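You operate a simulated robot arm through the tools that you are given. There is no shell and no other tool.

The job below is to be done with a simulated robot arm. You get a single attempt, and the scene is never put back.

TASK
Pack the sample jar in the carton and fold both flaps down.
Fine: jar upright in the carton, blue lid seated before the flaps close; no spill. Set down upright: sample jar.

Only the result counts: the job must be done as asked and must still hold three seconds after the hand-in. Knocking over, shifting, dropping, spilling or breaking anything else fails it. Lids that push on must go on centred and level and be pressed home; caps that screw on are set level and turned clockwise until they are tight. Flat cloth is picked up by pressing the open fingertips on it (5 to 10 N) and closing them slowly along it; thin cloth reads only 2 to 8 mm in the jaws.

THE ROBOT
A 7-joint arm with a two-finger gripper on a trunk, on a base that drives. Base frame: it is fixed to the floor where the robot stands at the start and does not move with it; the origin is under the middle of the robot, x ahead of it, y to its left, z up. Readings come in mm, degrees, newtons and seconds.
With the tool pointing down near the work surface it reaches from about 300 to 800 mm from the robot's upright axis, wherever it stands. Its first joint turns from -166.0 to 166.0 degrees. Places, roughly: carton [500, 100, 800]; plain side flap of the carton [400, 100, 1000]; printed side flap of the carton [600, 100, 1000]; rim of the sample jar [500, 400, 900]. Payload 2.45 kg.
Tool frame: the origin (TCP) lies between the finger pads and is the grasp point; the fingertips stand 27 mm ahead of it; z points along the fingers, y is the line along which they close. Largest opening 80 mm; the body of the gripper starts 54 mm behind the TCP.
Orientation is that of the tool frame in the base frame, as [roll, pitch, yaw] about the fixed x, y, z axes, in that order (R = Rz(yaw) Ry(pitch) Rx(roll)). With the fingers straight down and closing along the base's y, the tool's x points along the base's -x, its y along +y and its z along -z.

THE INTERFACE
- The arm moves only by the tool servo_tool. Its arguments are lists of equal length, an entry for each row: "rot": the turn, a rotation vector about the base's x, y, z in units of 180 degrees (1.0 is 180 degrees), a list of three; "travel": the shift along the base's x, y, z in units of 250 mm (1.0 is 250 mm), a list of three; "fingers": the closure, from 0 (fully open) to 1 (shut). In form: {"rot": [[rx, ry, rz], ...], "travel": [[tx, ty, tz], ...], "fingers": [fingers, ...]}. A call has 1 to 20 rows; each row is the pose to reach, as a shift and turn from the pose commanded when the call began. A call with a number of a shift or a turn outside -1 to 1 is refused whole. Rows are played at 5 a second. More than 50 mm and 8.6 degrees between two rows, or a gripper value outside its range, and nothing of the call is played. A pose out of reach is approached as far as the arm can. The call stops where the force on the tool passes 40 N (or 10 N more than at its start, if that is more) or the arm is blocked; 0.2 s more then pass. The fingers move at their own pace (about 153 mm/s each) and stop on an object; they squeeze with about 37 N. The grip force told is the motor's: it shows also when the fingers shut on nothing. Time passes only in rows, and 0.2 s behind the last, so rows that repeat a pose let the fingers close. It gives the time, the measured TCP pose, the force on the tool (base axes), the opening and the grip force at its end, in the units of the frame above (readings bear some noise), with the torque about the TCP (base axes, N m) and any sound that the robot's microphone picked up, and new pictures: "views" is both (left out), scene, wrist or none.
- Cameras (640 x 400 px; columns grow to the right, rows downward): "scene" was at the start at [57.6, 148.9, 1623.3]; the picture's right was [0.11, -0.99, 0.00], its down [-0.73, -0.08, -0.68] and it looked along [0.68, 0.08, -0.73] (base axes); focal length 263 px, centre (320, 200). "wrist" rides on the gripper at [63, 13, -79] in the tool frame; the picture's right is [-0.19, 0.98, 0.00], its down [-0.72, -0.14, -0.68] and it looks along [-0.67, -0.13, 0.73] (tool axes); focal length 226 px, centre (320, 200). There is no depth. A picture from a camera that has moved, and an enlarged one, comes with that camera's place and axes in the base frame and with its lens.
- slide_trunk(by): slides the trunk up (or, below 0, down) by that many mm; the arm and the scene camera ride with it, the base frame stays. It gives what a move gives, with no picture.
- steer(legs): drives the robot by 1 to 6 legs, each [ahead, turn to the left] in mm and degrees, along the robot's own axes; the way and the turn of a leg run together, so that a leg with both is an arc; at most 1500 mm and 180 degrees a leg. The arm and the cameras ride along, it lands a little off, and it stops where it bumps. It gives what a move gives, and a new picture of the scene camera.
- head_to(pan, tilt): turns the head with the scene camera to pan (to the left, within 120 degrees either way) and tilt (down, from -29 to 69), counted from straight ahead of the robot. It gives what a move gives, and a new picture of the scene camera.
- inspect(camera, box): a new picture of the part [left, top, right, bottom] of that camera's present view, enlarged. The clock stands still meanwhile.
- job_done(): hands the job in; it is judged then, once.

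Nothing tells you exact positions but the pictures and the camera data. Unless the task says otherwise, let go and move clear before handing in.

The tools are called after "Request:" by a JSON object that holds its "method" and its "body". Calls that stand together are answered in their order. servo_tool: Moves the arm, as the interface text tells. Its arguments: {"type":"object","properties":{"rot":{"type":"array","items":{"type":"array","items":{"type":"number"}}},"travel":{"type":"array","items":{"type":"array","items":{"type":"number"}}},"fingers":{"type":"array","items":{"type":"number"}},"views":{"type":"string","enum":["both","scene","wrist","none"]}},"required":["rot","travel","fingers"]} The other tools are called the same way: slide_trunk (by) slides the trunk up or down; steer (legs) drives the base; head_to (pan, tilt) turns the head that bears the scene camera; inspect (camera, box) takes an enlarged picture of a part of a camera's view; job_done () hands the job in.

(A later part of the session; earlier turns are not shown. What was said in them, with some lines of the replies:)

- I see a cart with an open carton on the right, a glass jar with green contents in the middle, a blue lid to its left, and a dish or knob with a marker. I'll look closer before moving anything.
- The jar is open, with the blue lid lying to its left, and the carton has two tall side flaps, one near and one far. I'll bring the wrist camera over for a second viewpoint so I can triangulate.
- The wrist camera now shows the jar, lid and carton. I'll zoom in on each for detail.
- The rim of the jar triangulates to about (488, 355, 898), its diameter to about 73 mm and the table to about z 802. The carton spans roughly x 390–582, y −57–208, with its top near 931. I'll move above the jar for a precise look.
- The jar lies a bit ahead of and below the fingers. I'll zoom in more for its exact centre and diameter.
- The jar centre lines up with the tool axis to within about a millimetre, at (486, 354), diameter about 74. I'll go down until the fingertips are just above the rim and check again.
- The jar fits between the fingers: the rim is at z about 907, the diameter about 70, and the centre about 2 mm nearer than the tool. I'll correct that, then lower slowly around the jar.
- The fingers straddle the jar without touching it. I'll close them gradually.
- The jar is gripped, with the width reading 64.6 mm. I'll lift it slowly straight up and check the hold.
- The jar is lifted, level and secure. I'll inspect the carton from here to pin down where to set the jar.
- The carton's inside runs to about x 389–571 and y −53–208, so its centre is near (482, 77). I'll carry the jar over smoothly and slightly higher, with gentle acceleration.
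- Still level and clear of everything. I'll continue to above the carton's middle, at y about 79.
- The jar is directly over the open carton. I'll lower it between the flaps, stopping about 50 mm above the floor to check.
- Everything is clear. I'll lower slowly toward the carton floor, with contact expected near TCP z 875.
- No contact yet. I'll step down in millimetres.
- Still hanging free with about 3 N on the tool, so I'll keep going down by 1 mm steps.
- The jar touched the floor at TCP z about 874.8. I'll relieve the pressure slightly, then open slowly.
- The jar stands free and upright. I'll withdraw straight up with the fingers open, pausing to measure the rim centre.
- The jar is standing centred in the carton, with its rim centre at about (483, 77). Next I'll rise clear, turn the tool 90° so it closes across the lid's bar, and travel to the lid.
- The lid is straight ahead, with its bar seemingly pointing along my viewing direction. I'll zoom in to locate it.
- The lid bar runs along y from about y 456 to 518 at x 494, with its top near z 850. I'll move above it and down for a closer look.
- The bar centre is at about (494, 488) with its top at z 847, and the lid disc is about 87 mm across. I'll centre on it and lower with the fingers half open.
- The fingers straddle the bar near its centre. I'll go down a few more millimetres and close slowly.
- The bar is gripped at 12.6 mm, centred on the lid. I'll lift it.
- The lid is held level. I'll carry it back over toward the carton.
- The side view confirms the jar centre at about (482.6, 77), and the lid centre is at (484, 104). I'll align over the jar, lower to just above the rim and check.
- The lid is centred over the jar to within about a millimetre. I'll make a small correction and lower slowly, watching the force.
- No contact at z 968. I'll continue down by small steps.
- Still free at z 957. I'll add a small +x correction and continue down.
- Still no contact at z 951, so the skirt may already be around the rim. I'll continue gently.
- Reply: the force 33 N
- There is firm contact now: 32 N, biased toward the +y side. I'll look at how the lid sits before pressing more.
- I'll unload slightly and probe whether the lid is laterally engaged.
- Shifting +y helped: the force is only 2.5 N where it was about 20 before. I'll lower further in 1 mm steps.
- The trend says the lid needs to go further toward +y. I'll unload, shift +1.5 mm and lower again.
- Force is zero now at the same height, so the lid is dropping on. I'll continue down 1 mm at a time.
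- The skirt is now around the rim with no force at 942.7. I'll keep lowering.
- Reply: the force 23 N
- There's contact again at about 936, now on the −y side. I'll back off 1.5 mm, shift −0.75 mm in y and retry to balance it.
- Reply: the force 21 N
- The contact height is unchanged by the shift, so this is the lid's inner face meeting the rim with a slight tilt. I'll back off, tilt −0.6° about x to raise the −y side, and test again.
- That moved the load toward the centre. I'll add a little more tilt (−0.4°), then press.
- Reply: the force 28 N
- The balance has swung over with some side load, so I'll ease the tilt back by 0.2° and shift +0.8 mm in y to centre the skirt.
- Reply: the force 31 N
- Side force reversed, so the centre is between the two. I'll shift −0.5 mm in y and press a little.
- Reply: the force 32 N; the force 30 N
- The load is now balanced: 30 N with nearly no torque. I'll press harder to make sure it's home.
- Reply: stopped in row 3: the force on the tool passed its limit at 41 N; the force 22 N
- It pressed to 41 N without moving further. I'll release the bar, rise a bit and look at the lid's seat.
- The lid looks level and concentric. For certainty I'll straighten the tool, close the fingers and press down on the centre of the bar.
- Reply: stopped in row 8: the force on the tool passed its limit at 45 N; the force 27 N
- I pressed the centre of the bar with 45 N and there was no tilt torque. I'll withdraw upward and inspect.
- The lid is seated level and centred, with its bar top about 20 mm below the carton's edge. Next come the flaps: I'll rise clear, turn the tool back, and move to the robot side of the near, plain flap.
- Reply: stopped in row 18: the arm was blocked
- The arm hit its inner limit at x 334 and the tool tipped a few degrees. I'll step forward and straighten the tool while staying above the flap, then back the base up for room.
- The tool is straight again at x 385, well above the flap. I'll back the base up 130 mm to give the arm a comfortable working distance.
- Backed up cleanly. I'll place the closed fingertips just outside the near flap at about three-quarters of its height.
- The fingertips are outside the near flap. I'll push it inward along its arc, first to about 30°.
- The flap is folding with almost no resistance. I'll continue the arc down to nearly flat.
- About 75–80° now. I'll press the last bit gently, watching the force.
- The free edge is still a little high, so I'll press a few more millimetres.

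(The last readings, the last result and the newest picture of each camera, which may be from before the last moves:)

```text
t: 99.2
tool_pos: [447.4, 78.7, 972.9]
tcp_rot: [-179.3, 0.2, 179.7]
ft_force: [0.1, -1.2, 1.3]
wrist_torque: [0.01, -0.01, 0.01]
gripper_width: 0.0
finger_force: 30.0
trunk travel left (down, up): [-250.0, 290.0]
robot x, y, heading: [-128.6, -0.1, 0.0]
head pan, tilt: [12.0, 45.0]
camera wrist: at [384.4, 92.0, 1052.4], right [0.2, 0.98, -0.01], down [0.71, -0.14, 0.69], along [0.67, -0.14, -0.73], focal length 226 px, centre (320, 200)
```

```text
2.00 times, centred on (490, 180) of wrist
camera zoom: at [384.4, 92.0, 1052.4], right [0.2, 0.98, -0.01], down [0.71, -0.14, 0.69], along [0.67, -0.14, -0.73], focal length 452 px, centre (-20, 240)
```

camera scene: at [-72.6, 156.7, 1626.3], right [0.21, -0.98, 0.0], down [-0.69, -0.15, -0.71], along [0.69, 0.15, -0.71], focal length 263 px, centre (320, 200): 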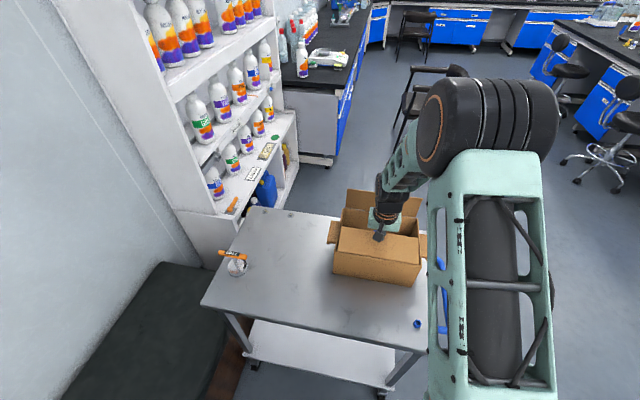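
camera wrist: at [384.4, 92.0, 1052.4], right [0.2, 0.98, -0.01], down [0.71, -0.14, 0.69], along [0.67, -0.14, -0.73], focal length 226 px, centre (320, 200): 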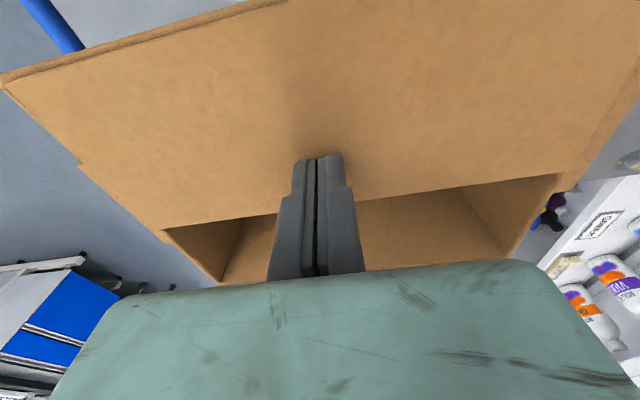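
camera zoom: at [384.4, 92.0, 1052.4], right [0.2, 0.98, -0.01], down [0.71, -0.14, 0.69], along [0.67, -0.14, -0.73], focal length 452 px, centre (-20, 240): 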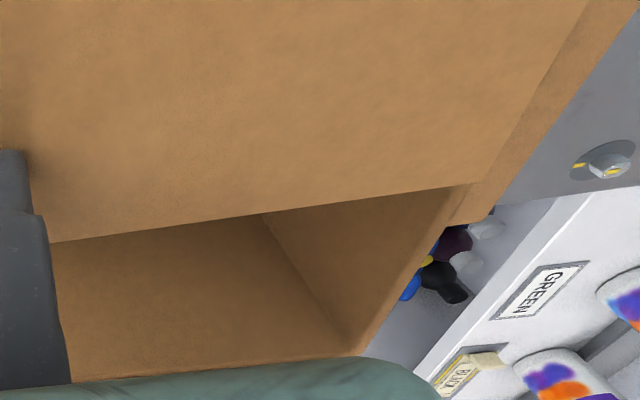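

Request:
{"method": "servo_tool", "body": {"rot": [[0, 0, 0], [0, 0, 0], [0, 0, 0], [0, 0, 0]], "travel": [[0, 0, -0.006], [0, 0, -0.012], [0, 0, -0.016], [0, 0, -0.016]], "fingers": [1, 1, 1, 1], "views": "wrist"}}

Request:
{"method": "inspect", "body": {"camera": "wrist", "box": [340, 80, 640, 280]}}

Request:
{"method": "inspect", "body": {"camera": "scene", "box": [310, 170, 450, 300]}}

```text
t: 100.2
tool_pos: [447.5, 77.4, 968.9]
tcp_rot: [-179.2, 0.2, 179.7]
ft_force: [-1.0, 0.0, 1.1]
wrist_torque: [-0.02, 0.02, 0.01]
gripper_width: 0.3
finger_force: 29.6
trunk travel left (down, up): [-250.0, 290.0]
robot x, y, heading: [-128.9, 0.3, 0.1]
head pan, tilt: [12.0, 45.0]
camera wrist: at [384.4, 91.8, 1048.5], right [0.2, 0.98, -0.01], down [0.71, -0.14, 0.69], along [0.67, -0.14, -0.73], focal length 226 px, centre (320, 200)
```

wrist: 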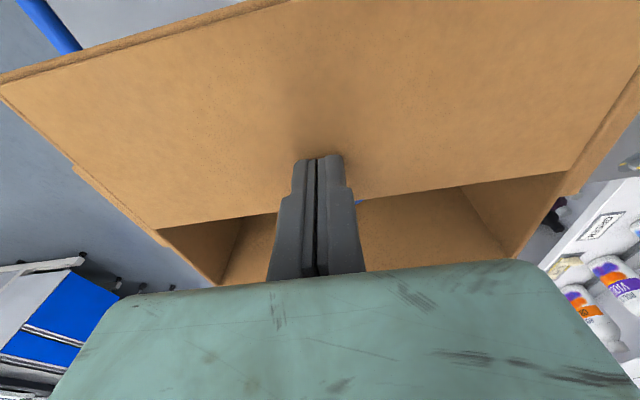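

```text
2.00 times, centred on (490, 180) of wrist
camera zoom: at [384.4, 91.8, 1048.5], right [0.2, 0.98, -0.01], down [0.71, -0.14, 0.69], along [0.67, -0.14, -0.73], focal length 452 px, centre (-20, 240)
```

zoom: 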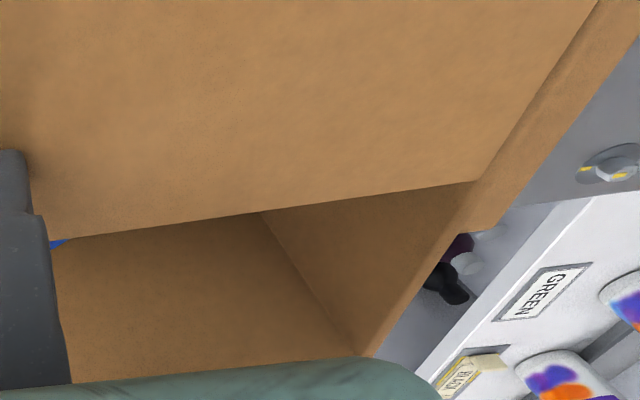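

```text
3.08 times, centred on (380, 235) of scene
camera zoom: at [-72.8, 156.7, 1626.3], right [0.21, -0.98, 0.0], down [-0.69, -0.15, -0.71], along [0.69, 0.15, -0.71], focal length 808 px, centre (135, 92)
```

zoom: 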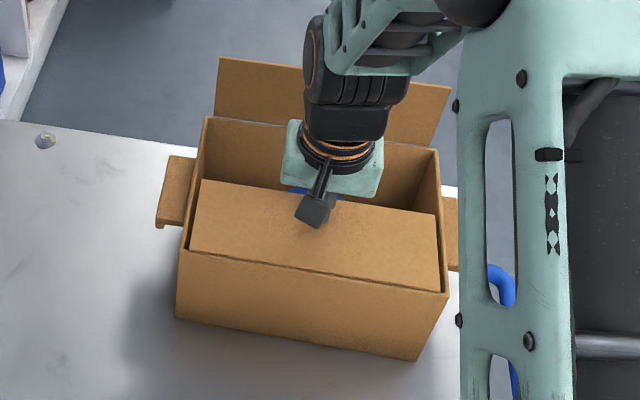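

The near flap looks about horizontal. I'll lift off straight up to see whether it stays.

Request:
{"method": "servo_tool", "body": {"rot": [[0, 0, 0], [0, 0, 0], [0, 0, 0], [0, 0, 0], [0, 0, 0], [0, 0, 0], [0, 0, 0]], "travel": [[0, 0, 0.04], [-0.02, 0, 0.16], [-0.04, 0, 0.32], [-0.06, 0, 0.48], [-0.08, 0, 0.62], [-0.08, 0, 0.64], [-0.08, 0, 0.64]], "fingers": [1, 1, 1, 1, 1, 1, 1]}}

Request:
{"method": "inspect", "body": {"camera": "scene", "box": [310, 170, 450, 300]}}

Request:
{"method": "inspect", "body": {"camera": "wrist", "box": [100, 0, 540, 280]}}

```text
t: 101.8
tool_pos: [427.2, 80.3, 1130.1]
tcp_rot: [-179.3, 0.3, 179.7]
ft_force: [-1.1, 0.9, -0.3]
wrist_torque: [0.01, 0.01, 0.03]
gripper_width: 0.1
finger_force: 29.7
trunk travel left (down, up): [-250.0, 290.0]
robot x, y, heading: [-133.6, -0.9, 0.1]
head pan, tilt: [12.0, 45.0]
camera scene: at [-72.6, 156.7, 1626.3], right [0.21, -0.98, 0.0], down [-0.69, -0.15, -0.71], along [0.69, 0.15, -0.71], focal length 263 px, centre (320, 200)
camera wrist: at [365.0, 93.4, 1208.6], right [0.2, 0.98, -0.01], down [0.71, -0.14, 0.69], along [0.67, -0.14, -0.73], focal length 226 px, centre (320, 200)
```

scene: 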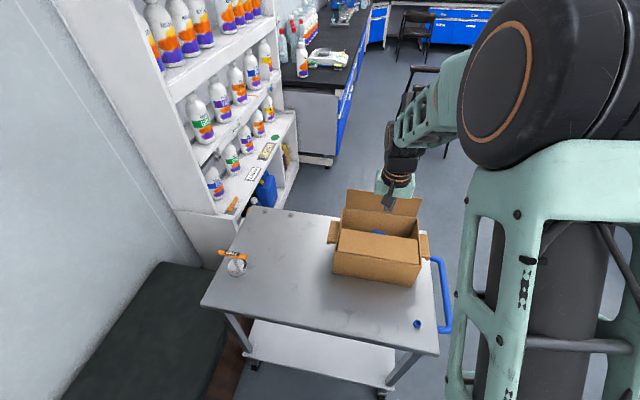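
wrist: 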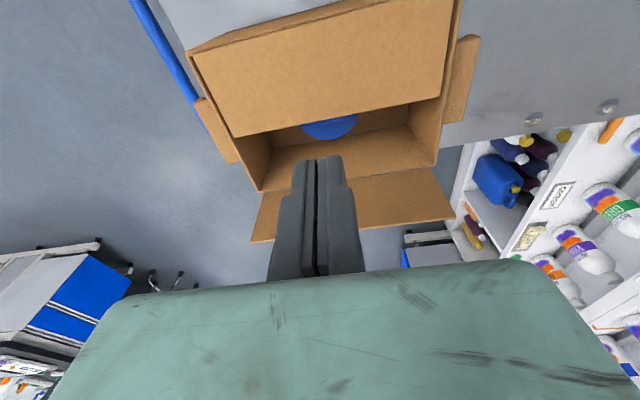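

```text
3.08 times, centred on (380, 235) of scene
camera zoom: at [-72.6, 156.7, 1626.3], right [0.21, -0.98, 0.0], down [-0.69, -0.15, -0.71], along [0.69, 0.15, -0.71], focal length 808 px, centre (135, 92)
```

zoom: 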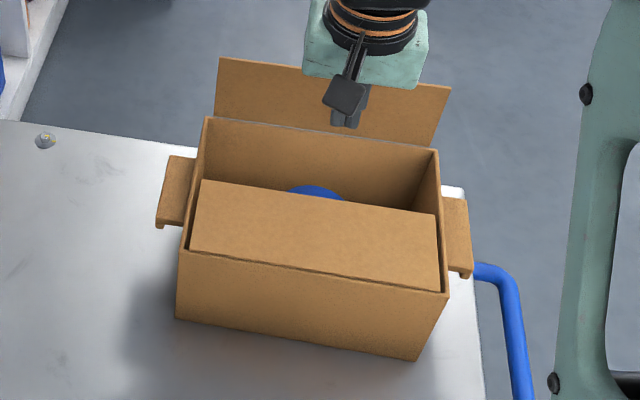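

```text
1.43 times, centred on (320, 140) of wrist
camera zoom: at [365.0, 93.4, 1208.6], right [0.2, 0.98, -0.01], down [0.71, -0.14, 0.69], along [0.67, -0.14, -0.73], focal length 323 px, centre (320, 286)
```

zoom: 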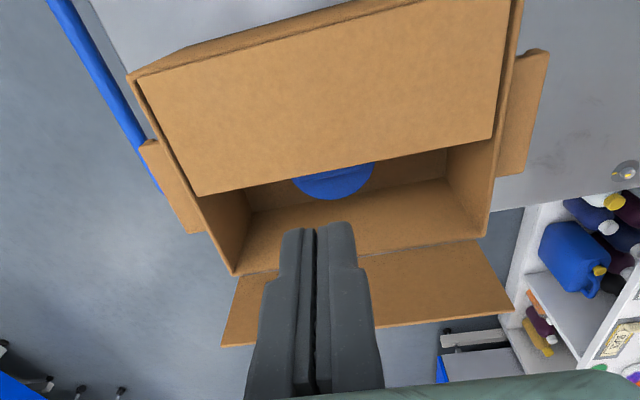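

The plain flap stays folded, flush between the end walls. Now for the far, printed flap: I'll go over it at safe height and down on its outer side.

Request:
{"method": "servo_tool", "body": {"rot": [[0, 0, 0], [0, 0, 0], [0, 0, 0], [0, 0, 0], [0, 0, 0], [0, 0, 0], [0, 0, 0], [0, 0, 0], [0, 0, 0], [0, 0, 0]], "travel": [[0.08, 0, 0.02], [0.2, 0, 0.04], [0.34, 0, 0.04], [0.48, 0, 0.04], [0.62, 0, 0.04], [0.74, 0, 0.04], [0.81, 0, 0.02], [0.81, 0, -0.12], [0.81, 0, -0.12], [0.81, 0, -0.12]], "fingers": [1, 1, 1, 1, 1, 1, 1, 1, 1, 1]}}

Request:
{"method": "inspect", "body": {"camera": "scene", "box": [310, 150, 450, 300]}}

```text
t: 104.0
tool_pos: [632.3, 78.8, 1097.9]
tcp_rot: [-179.4, 0.3, 179.7]
ft_force: [1.0, 0.5, -0.8]
wrist_torque: [0.0, 0.0, 0.01]
gripper_width: 0.2
finger_force: 29.7
trunk travel left (down, up): [-250.0, 290.0]
robot x, y, heading: [-132.4, -1.3, 0.1]
head pan, tilt: [12.0, 45.0]
camera scene: at [-72.6, 156.7, 1626.3], right [0.21, -0.98, 0.0], down [-0.69, -0.15, -0.71], along [0.69, 0.15, -0.71], focal length 263 px, centre (320, 200)
camera wrist: at [568.0, 91.4, 1177.6], right [0.2, 0.98, -0.01], down [0.71, -0.14, 0.69], along [0.67, -0.14, -0.73], focal length 226 px, centre (320, 200)
```

scene: 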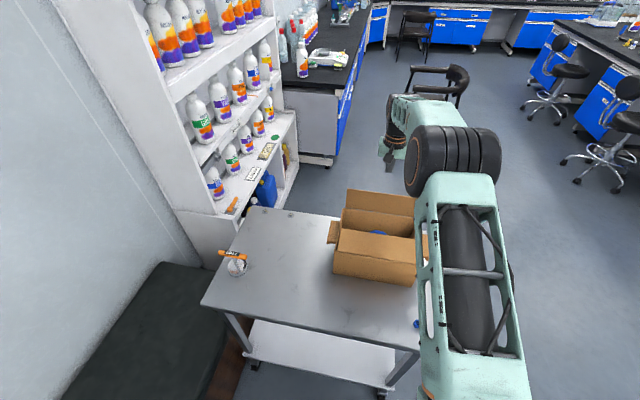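
wrist: 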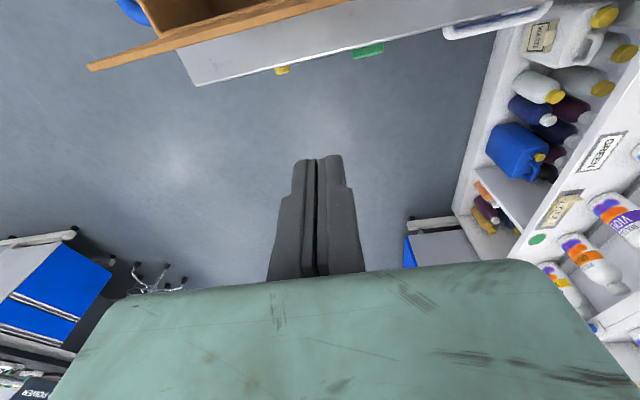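

```text
2.67 times, centred on (380, 225) of scene
camera zoom: at [-72.6, 156.7, 1626.3], right [0.21, -0.98, 0.0], down [-0.69, -0.15, -0.71], along [0.69, 0.15, -0.71], focal length 700 px, centre (160, 133)
```

zoom: 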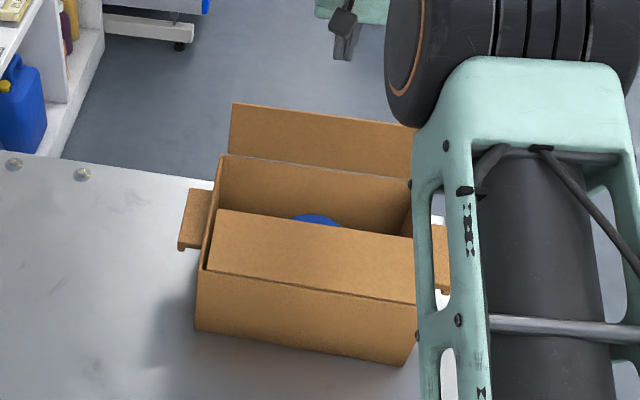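

The far flap's top edge is at x about 574 and the tool is beyond it. I'll descend alongside and push it inward to about 30°.

Request:
{"method": "servo_tool", "body": {"rot": [[0, 0, 0], [0, 0, 0], [0, 0, 0], [0, 0, 0], [0, 0, 0], [0, 0, 0], [0, 0, 0], [0, 0, 0], [0, 0, 0]], "travel": [[0, 0, -0.1], [0, 0, -0.208], [-0.08, 0, -0.208], [-0.15, 0, -0.208], [-0.205, 0, -0.208], [-0.255, 0, -0.212], [-0.304, 0, -0.225], [-0.349, 0, -0.246], [-0.349, 0, -0.246]], "fingers": [1, 1, 1, 1, 1, 1, 1, 1, 1]}}

Request:
{"method": "inspect", "body": {"camera": "scene", "box": [310, 150, 450, 300]}}

```text
t: 106.0
tool_pos: [544.1, 78.1, 1037.3]
tcp_rot: [-179.2, 0.3, 179.7]
ft_force: [-0.3, -0.3, 0.0]
wrist_torque: [0.03, 0.02, 0.0]
gripper_width: 0.3
finger_force: 29.7
trunk travel left (down, up): [-250.0, 290.0]
robot x, y, heading: [-129.4, -2.9, 0.2]
head pan, tilt: [12.0, 45.0]
camera scene: at [-72.7, 156.7, 1626.3], right [0.21, -0.98, 0.0], down [-0.69, -0.15, -0.71], along [0.69, 0.15, -0.71], focal length 263 px, centre (320, 200)
camera wrist: at [481.3, 91.1, 1116.5], right [0.2, 0.98, -0.01], down [0.71, -0.14, 0.69], along [0.67, -0.14, -0.73], focal length 226 px, centre (320, 200)
```

scene: 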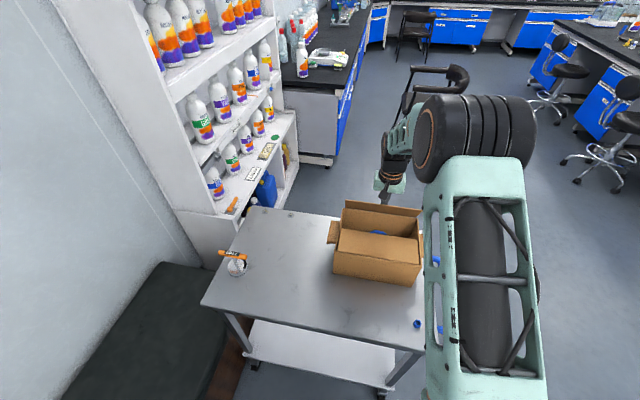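
wrist: 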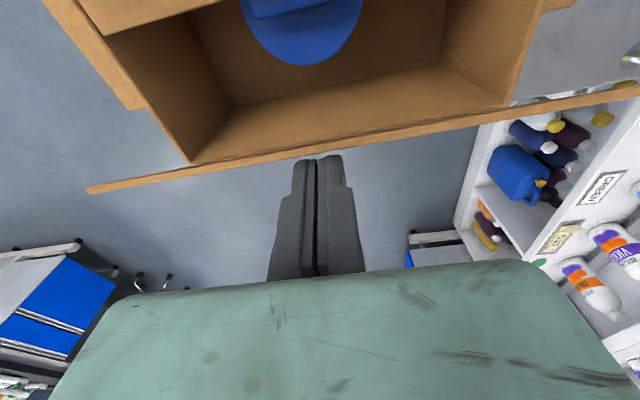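

```text
2.67 times, centred on (380, 225) of scene
camera zoom: at [-72.7, 156.7, 1626.3], right [0.21, -0.98, 0.0], down [-0.69, -0.15, -0.71], along [0.69, 0.15, -0.71], focal length 700 px, centre (160, 133)
```

zoom: 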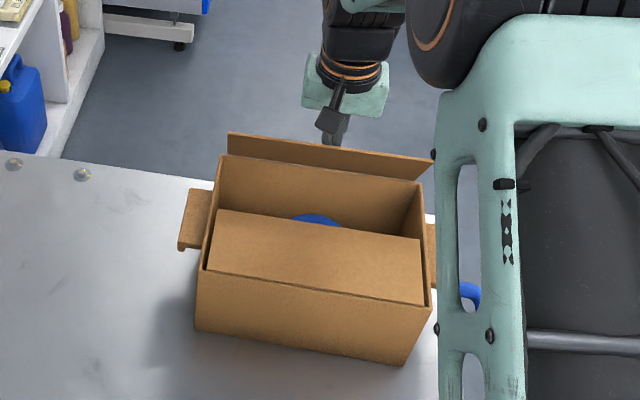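

Working fine. I'll continue the arc to about 75°.

Request:
{"method": "servo_tool", "body": {"rot": [[0, 0, 0], [0, 0, 0], [0, 0, 0], [0, 0, 0], [0, 0, 0], [0, 0, 0], [0, 0, 0], [0, 0, 0], [0, 0, 0], [0, 0, 0]], "travel": [[-0.021, 0, -0.014], [-0.041, 0, -0.029], [-0.06, 0, -0.046], [-0.077, 0, -0.064], [-0.092, 0, -0.085], [-0.1054, 0, -0.106], [-0.117, 0, -0.128], [-0.1266, 0, -0.151], [-0.134, 0, -0.175], [-0.134, 0, -0.175]], "fingers": [1, 1, 1, 1, 1, 1, 1, 1, 1, 1]}}

Request:
{"method": "inspect", "body": {"camera": "scene", "box": [310, 150, 450, 300]}}

```text
t: 108.2
tool_pos: [508.1, 77.8, 991.1]
tcp_rot: [-179.3, 0.3, 179.7]
ft_force: [-0.4, -0.5, 0.9]
wrist_torque: [0.04, -0.01, 0.0]
gripper_width: 0.0
finger_force: 30.1
trunk travel left (down, up): [-250.0, 290.0]
robot x, y, heading: [-128.4, 0.5, -0.4]
head pan, tilt: [12.0, 45.0]
camera scene: at [-72.6, 156.7, 1626.3], right [0.21, -0.98, 0.0], down [-0.69, -0.15, -0.71], along [0.69, 0.15, -0.71], focal length 263 px, centre (320, 200)
camera wrist: at [446.3, 91.9, 1071.4], right [0.2, 0.98, -0.01], down [0.71, -0.14, 0.69], along [0.67, -0.14, -0.73], focal length 226 px, centre (320, 200)
```

scene: 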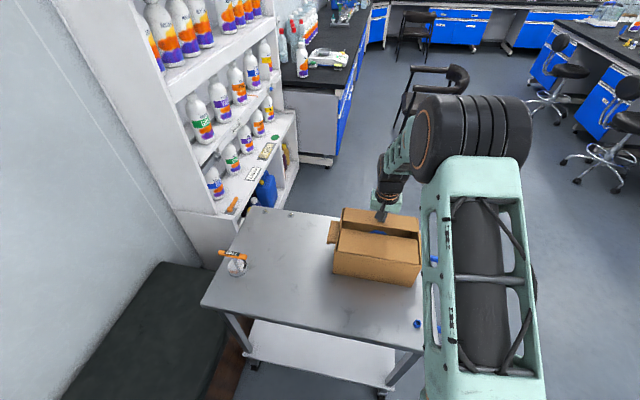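
wrist: 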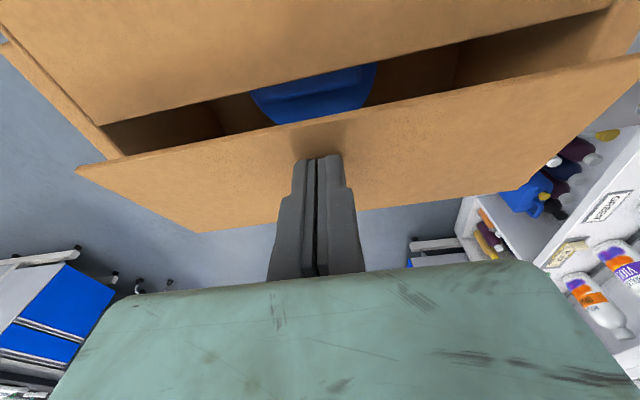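

```text
2.67 times, centred on (380, 225) of scene
camera zoom: at [-72.6, 156.7, 1626.3], right [0.21, -0.98, 0.0], down [-0.69, -0.15, -0.71], along [0.69, 0.15, -0.71], focal length 700 px, centre (160, 133)
```

zoom: 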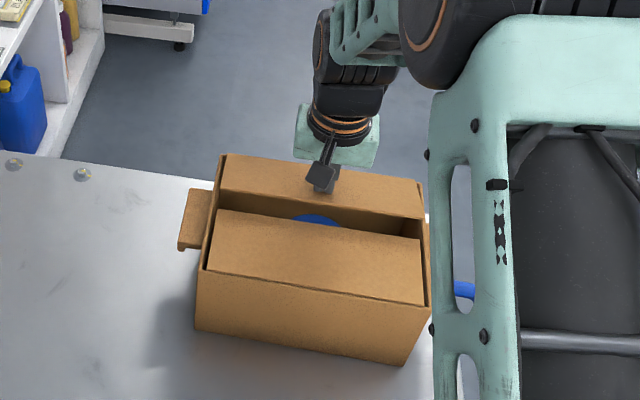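

Nearly there. I'll lower the last 20 mm slowly.

Request:
{"method": "servo_tool", "body": {"rot": [[0, 0, 0], [0, 0, 0], [0, 0, 0], [0, 0, 0], [0, 0, 0], [0, 0, 0], [0, 0, 0]], "travel": [[-0.003, 0, -0.015], [-0.005, 0, -0.03], [-0.006, 0, -0.045], [-0.006, 0, -0.058], [-0.006, 0, -0.068], [-0.006, 0, -0.074], [-0.006, 0, -0.074]], "fingers": [1, 1, 1, 1, 1, 1, 1]}}

Request:
{"method": "inspect", "body": {"camera": "scene", "box": [310, 180, 430, 300]}}

Request:
{"method": "inspect", "body": {"camera": "wrist", "box": [0, 0, 640, 280]}}

```text
t: 109.8
tool_pos: [508.8, 78.2, 973.2]
tcp_rot: [-179.3, 0.3, 179.7]
ft_force: [0.0, 0.9, 0.5]
wrist_torque: [0.02, 0.02, -0.02]
gripper_width: 0.0
finger_force: 29.5
trunk travel left (down, up): [-250.0, 290.0]
robot x, y, heading: [-130.1, 0.8, -0.3]
head pan, tilt: [12.0, 45.0]
camera scene: at [-72.7, 156.8, 1626.3], right [0.21, -0.98, 0.0], down [-0.69, -0.15, -0.71], along [0.69, 0.15, -0.71], focal length 263 px, centre (320, 200)
camera wrist: at [445.5, 92.5, 1053.8], right [0.2, 0.98, -0.01], down [0.71, -0.14, 0.69], along [0.67, -0.14, -0.73], focal length 226 px, centre (320, 200)
```

scene: 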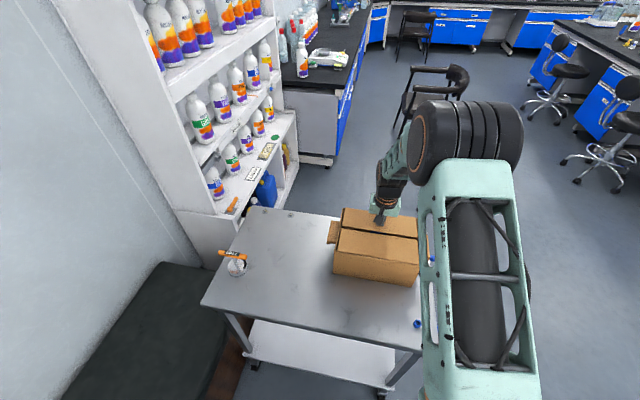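
wrist: 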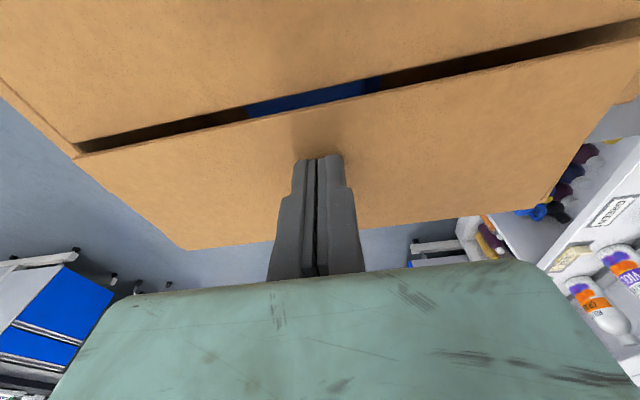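

```text
3.33 times, centred on (370, 240) of scene
camera zoom: at [-72.7, 156.8, 1626.3], right [0.21, -0.98, 0.0], down [-0.69, -0.15, -0.71], along [0.69, 0.15, -0.71], focal length 876 px, centre (153, 67)
```

zoom: 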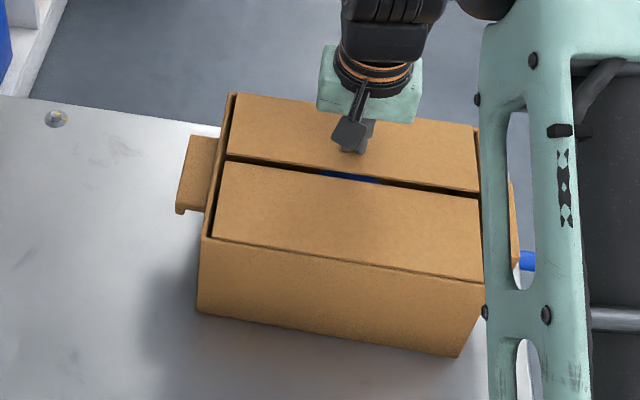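

```text
1.00 times, centred on (320, 140) of wrist (not enlarged: the box is as wide or as high as the picture)
camera zoom: at [445.5, 92.5, 1053.8], right [0.2, 0.98, -0.01], down [0.71, -0.14, 0.69], along [0.67, -0.14, -0.73], focal length 226 px, centre (320, 260)
```

zoom: 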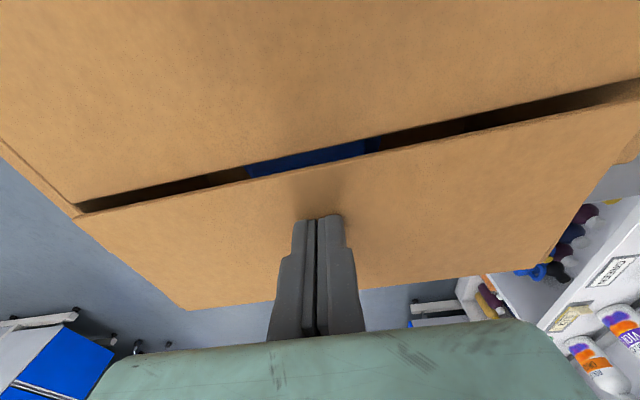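

Almost flush with the other flap. I'll press 3–4 mm more to match its height, then lift off.

Request:
{"method": "servo_tool", "body": {"rot": [[0, 0, 0], [0, 0, 0], [0, 0, 0]], "travel": [[0, 0, -0.008], [0, 0, -0.015], [0, 0, -0.015]], "fingers": [1, 1, 1], "views": "none"}}

Request:
{"method": "servo_tool", "body": {"rot": [[0, 0, 0], [0, 0, 0], [0, 0, 0], [0, 0, 0], [0, 0, 0], [0, 0, 0], [0, 0, 0], [0, 0, 0], [0, 0, 0]], "travel": [[0, 0, 0.04], [0, 0, 0.16], [0, 0, 0.32], [0, 0, 0.48], [-0.1, 0, 0.6], [-0.24, 0, 0.7], [-0.38, 0, 0.75], [-0.5, 0, 0.75], [-0.5, 0, 0.75]], "fingers": [1, 1, 1, 1, 1, 1, 1, 1, 1]}}

Request:
{"method": "inspect", "body": {"camera": "scene", "box": [310, 180, 430, 300]}}

Request:
{"method": "inspect", "body": {"camera": "wrist", "box": [100, 0, 540, 280]}}

```text
t: 110.6
tool_pos: [507.2, 80.1, 969.8]
tcp_rot: [-179.4, 0.3, 179.7]
ft_force: [-0.6, -0.1, 0.6]
wrist_torque: [0.01, 0.02, 0.01]
gripper_width: 0.0
finger_force: 29.8
trunk travel left (down, up): [-250.0, 290.0]
robot x, y, heading: [-133.0, -0.3, -0.0]
head pan, tilt: [12.0, 45.0]
```

```text
t: 112.6
tool_pos: [380.9, 77.5, 1154.9]
tcp_rot: [-179.4, 0.3, 179.7]
ft_force: [0.1, 1.0, 0.4]
wrist_torque: [0.02, 0.01, -0.03]
gripper_width: 0.0
finger_force: 30.1
trunk travel left (down, up): [-250.0, 290.0]
robot x, y, heading: [-130.0, -3.3, 0.1]
head pan, tilt: [12.0, 45.0]
camera scene: at [-72.6, 156.7, 1626.2], right [0.21, -0.98, 0.0], down [-0.69, -0.15, -0.71], along [0.69, 0.15, -0.71], focal length 263 px, centre (320, 200)
camera wrist: at [318.9, 91.6, 1235.2], right [0.2, 0.98, -0.01], down [0.71, -0.14, 0.69], along [0.67, -0.14, -0.73], focal length 226 px, centre (320, 200)
```

scene: 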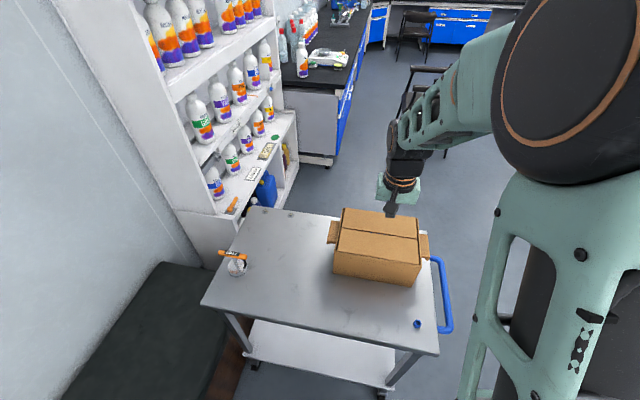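
wrist: 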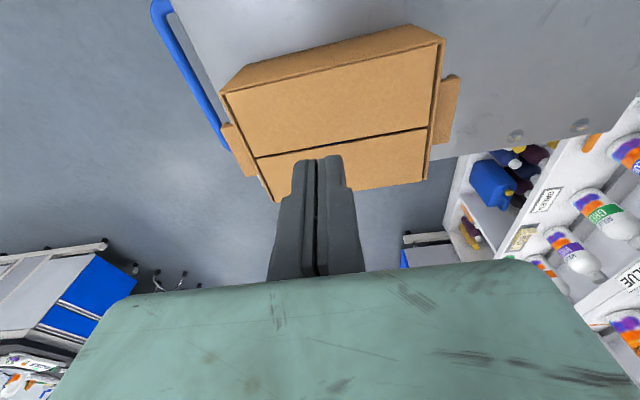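

```text
3.33 times, centred on (370, 240) of scene
camera zoom: at [-72.6, 156.7, 1626.2], right [0.21, -0.98, 0.0], down [-0.69, -0.15, -0.71], along [0.69, 0.15, -0.71], focal length 876 px, centre (153, 67)
```

zoom: 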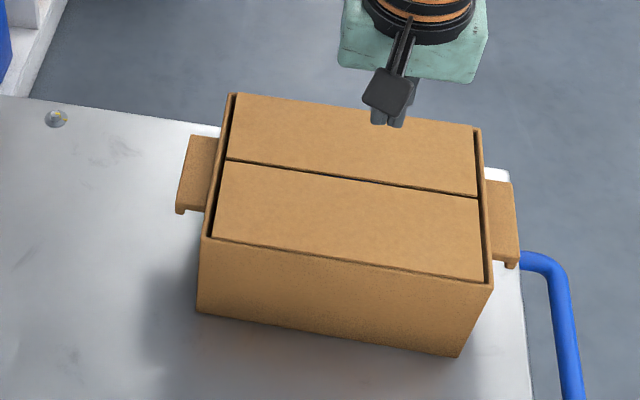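

```text
1.43 times, centred on (320, 140) of wrist
camera zoom: at [318.9, 91.6, 1235.2], right [0.2, 0.98, -0.01], down [0.71, -0.14, 0.69], along [0.67, -0.14, -0.73], focal length 323 px, centre (320, 286)
```

zoom: 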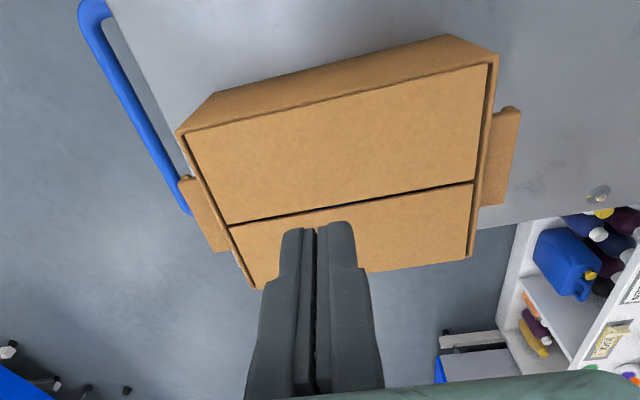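

Both flaps lie flat and flush, and the carton hasn't moved. I'll wait a few seconds to confirm they stay down.

Request:
{"method": "servo_tool", "body": {"rot": [[0, 0, 0], [0, 0, 0], [0, 0, 0], [0, 0, 0], [0, 0, 0], [0, 0, 0], [0, 0, 0], [0, 0, 0], [0, 0, 0], [0, 0, 0], [0, 0, 0], [0, 0, 0], [0, 0, 0], [0, 0, 0], [0, 0, 0]], "travel": [[0, 0, 0.05], [0, 0, 0.1], [0, 0, 0.15], [0, 0, 0.2], [0, 0, 0.2], [0, 0, 0.2], [0, 0, 0.2], [0, 0, 0.2], [0, 0, 0.2], [0, 0, 0.2], [0, 0, 0.2], [0, 0, 0.2], [0, 0, 0.2], [0, 0, 0.2], [0, 0, 0.2]], "fingers": [1, 1, 1, 1, 1, 1, 1, 1, 1, 1, 1, 1, 1, 1, 1]}}

Request:
{"method": "inspect", "body": {"camera": "scene", "box": [190, 170, 450, 370]}}

```text
t: 115.8
tool_pos: [383.4, 78.8, 1207.3]
tcp_rot: [-179.3, 0.3, 179.7]
ft_force: [0.2, 0.4, 0.6]
wrist_torque: [-0.01, 0.0, -0.02]
gripper_width: 0.1
finger_force: 29.5
trunk travel left (down, up): [-250.0, 290.0]
robot x, y, heading: [-132.5, -1.0, -0.1]
head pan, tilt: [12.0, 45.0]
camera scene: at [-72.7, 156.7, 1626.3], right [0.21, -0.98, 0.0], down [-0.69, -0.15, -0.71], along [0.69, 0.15, -0.71], focal length 263 px, centre (320, 200)
camera wrist: at [320.0, 92.2, 1287.7], right [0.2, 0.98, -0.01], down [0.71, -0.14, 0.69], along [0.67, -0.14, -0.73], focal length 226 px, centre (320, 200)
```

scene: 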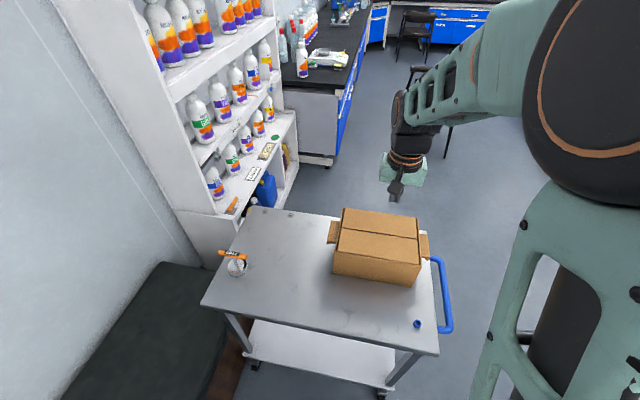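
wrist: 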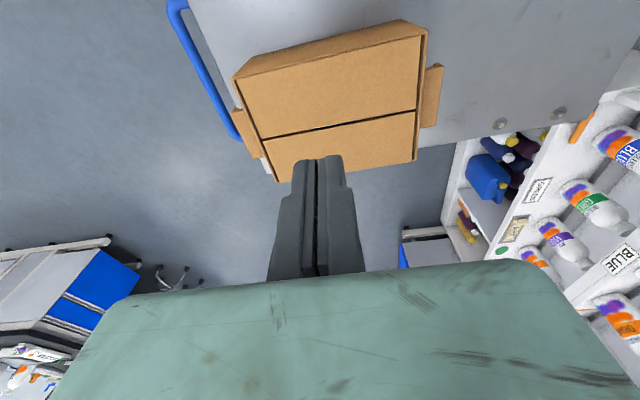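

```text
2.00 times, centred on (320, 270) of scene
camera zoom: at [-72.7, 156.7, 1626.3], right [0.21, -0.98, 0.0], down [-0.69, -0.15, -0.71], along [0.69, 0.15, -0.71], focal length 525 px, centre (320, 60)
```

zoom: 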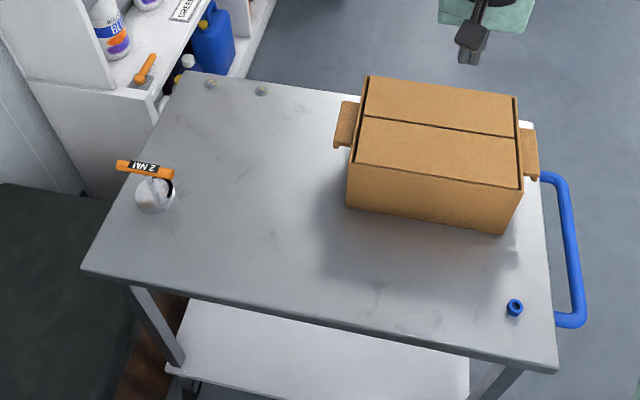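

The flaps are holding. Before handing in, I'll take one closer look at the fixture marked "2 NM" to be sure it has no bearing on the lid.

Request:
{"method": "inspect", "body": {"camera": "scene", "box": [210, 240, 260, 285]}}

Request:
{"method": "inspect", "body": {"camera": "scene", "box": [400, 305, 440, 340]}}

```text
8.89 times, centred on (235, 262) of scene
camera zoom: at [-72.7, 156.7, 1626.3], right [0.21, -0.98, 0.0], down [-0.69, -0.15, -0.71], along [0.69, 0.15, -0.71], focal length 2335 px, centre (1076, -356)
```

zoom: 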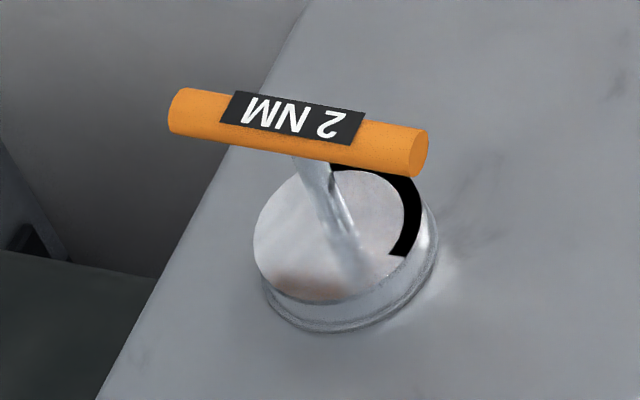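

```text
11.43 times, centred on (420, 322) of scene
camera zoom: at [-72.7, 156.7, 1626.3], right [0.21, -0.98, 0.0], down [-0.69, -0.15, -0.71], along [0.69, 0.15, -0.71], focal length 3002 px, centre (-823, -1200)
```

zoom: 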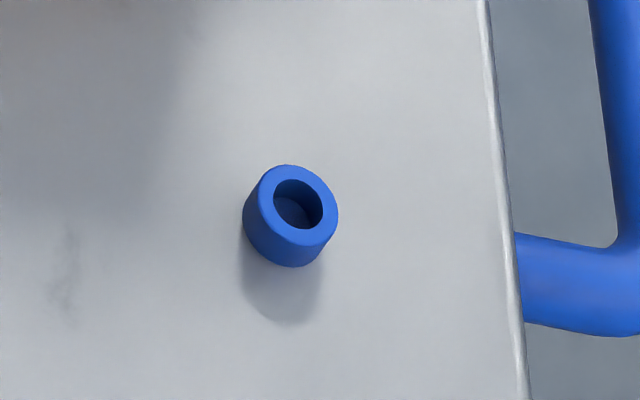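

The "2 NM" item is a T-handle dial fixed to the cart and has nothing to do with the lid. The jar stands upright in the carton with its lid pressed on, both flaps have stayed flat, and the arm is clear. I'm handing in.

Request:
{"method": "job_done", "body": {}}

```text
The job is handed in.
```

I packed the sample jar upright in the carton with its blue lid on and folded both flaps flat. Then I handed the job in; no result has come back yet.

- **Jar:** I set it down on the carton floor near the middle. I saw no spill.
- **Lid:** It took a few small adjustments to get it centred and level. Then I pressed it down on its bar with about 45 N and it moved no further. I can't see it now that the flaps are shut. I took it to be a push-on lid because it slid about 12 mm down over the rim freely, so I did not turn it.
- **Flaps:** I folded the plain one first, then the printed one. Both lie flush and were still flat about three seconds after I lifted off.
- **Surroundings:** I backed the base up about 130 mm so the arm could reach the near flap. Nothing else on the cart looked moved in the last picture, and the arm is clear of the carton.
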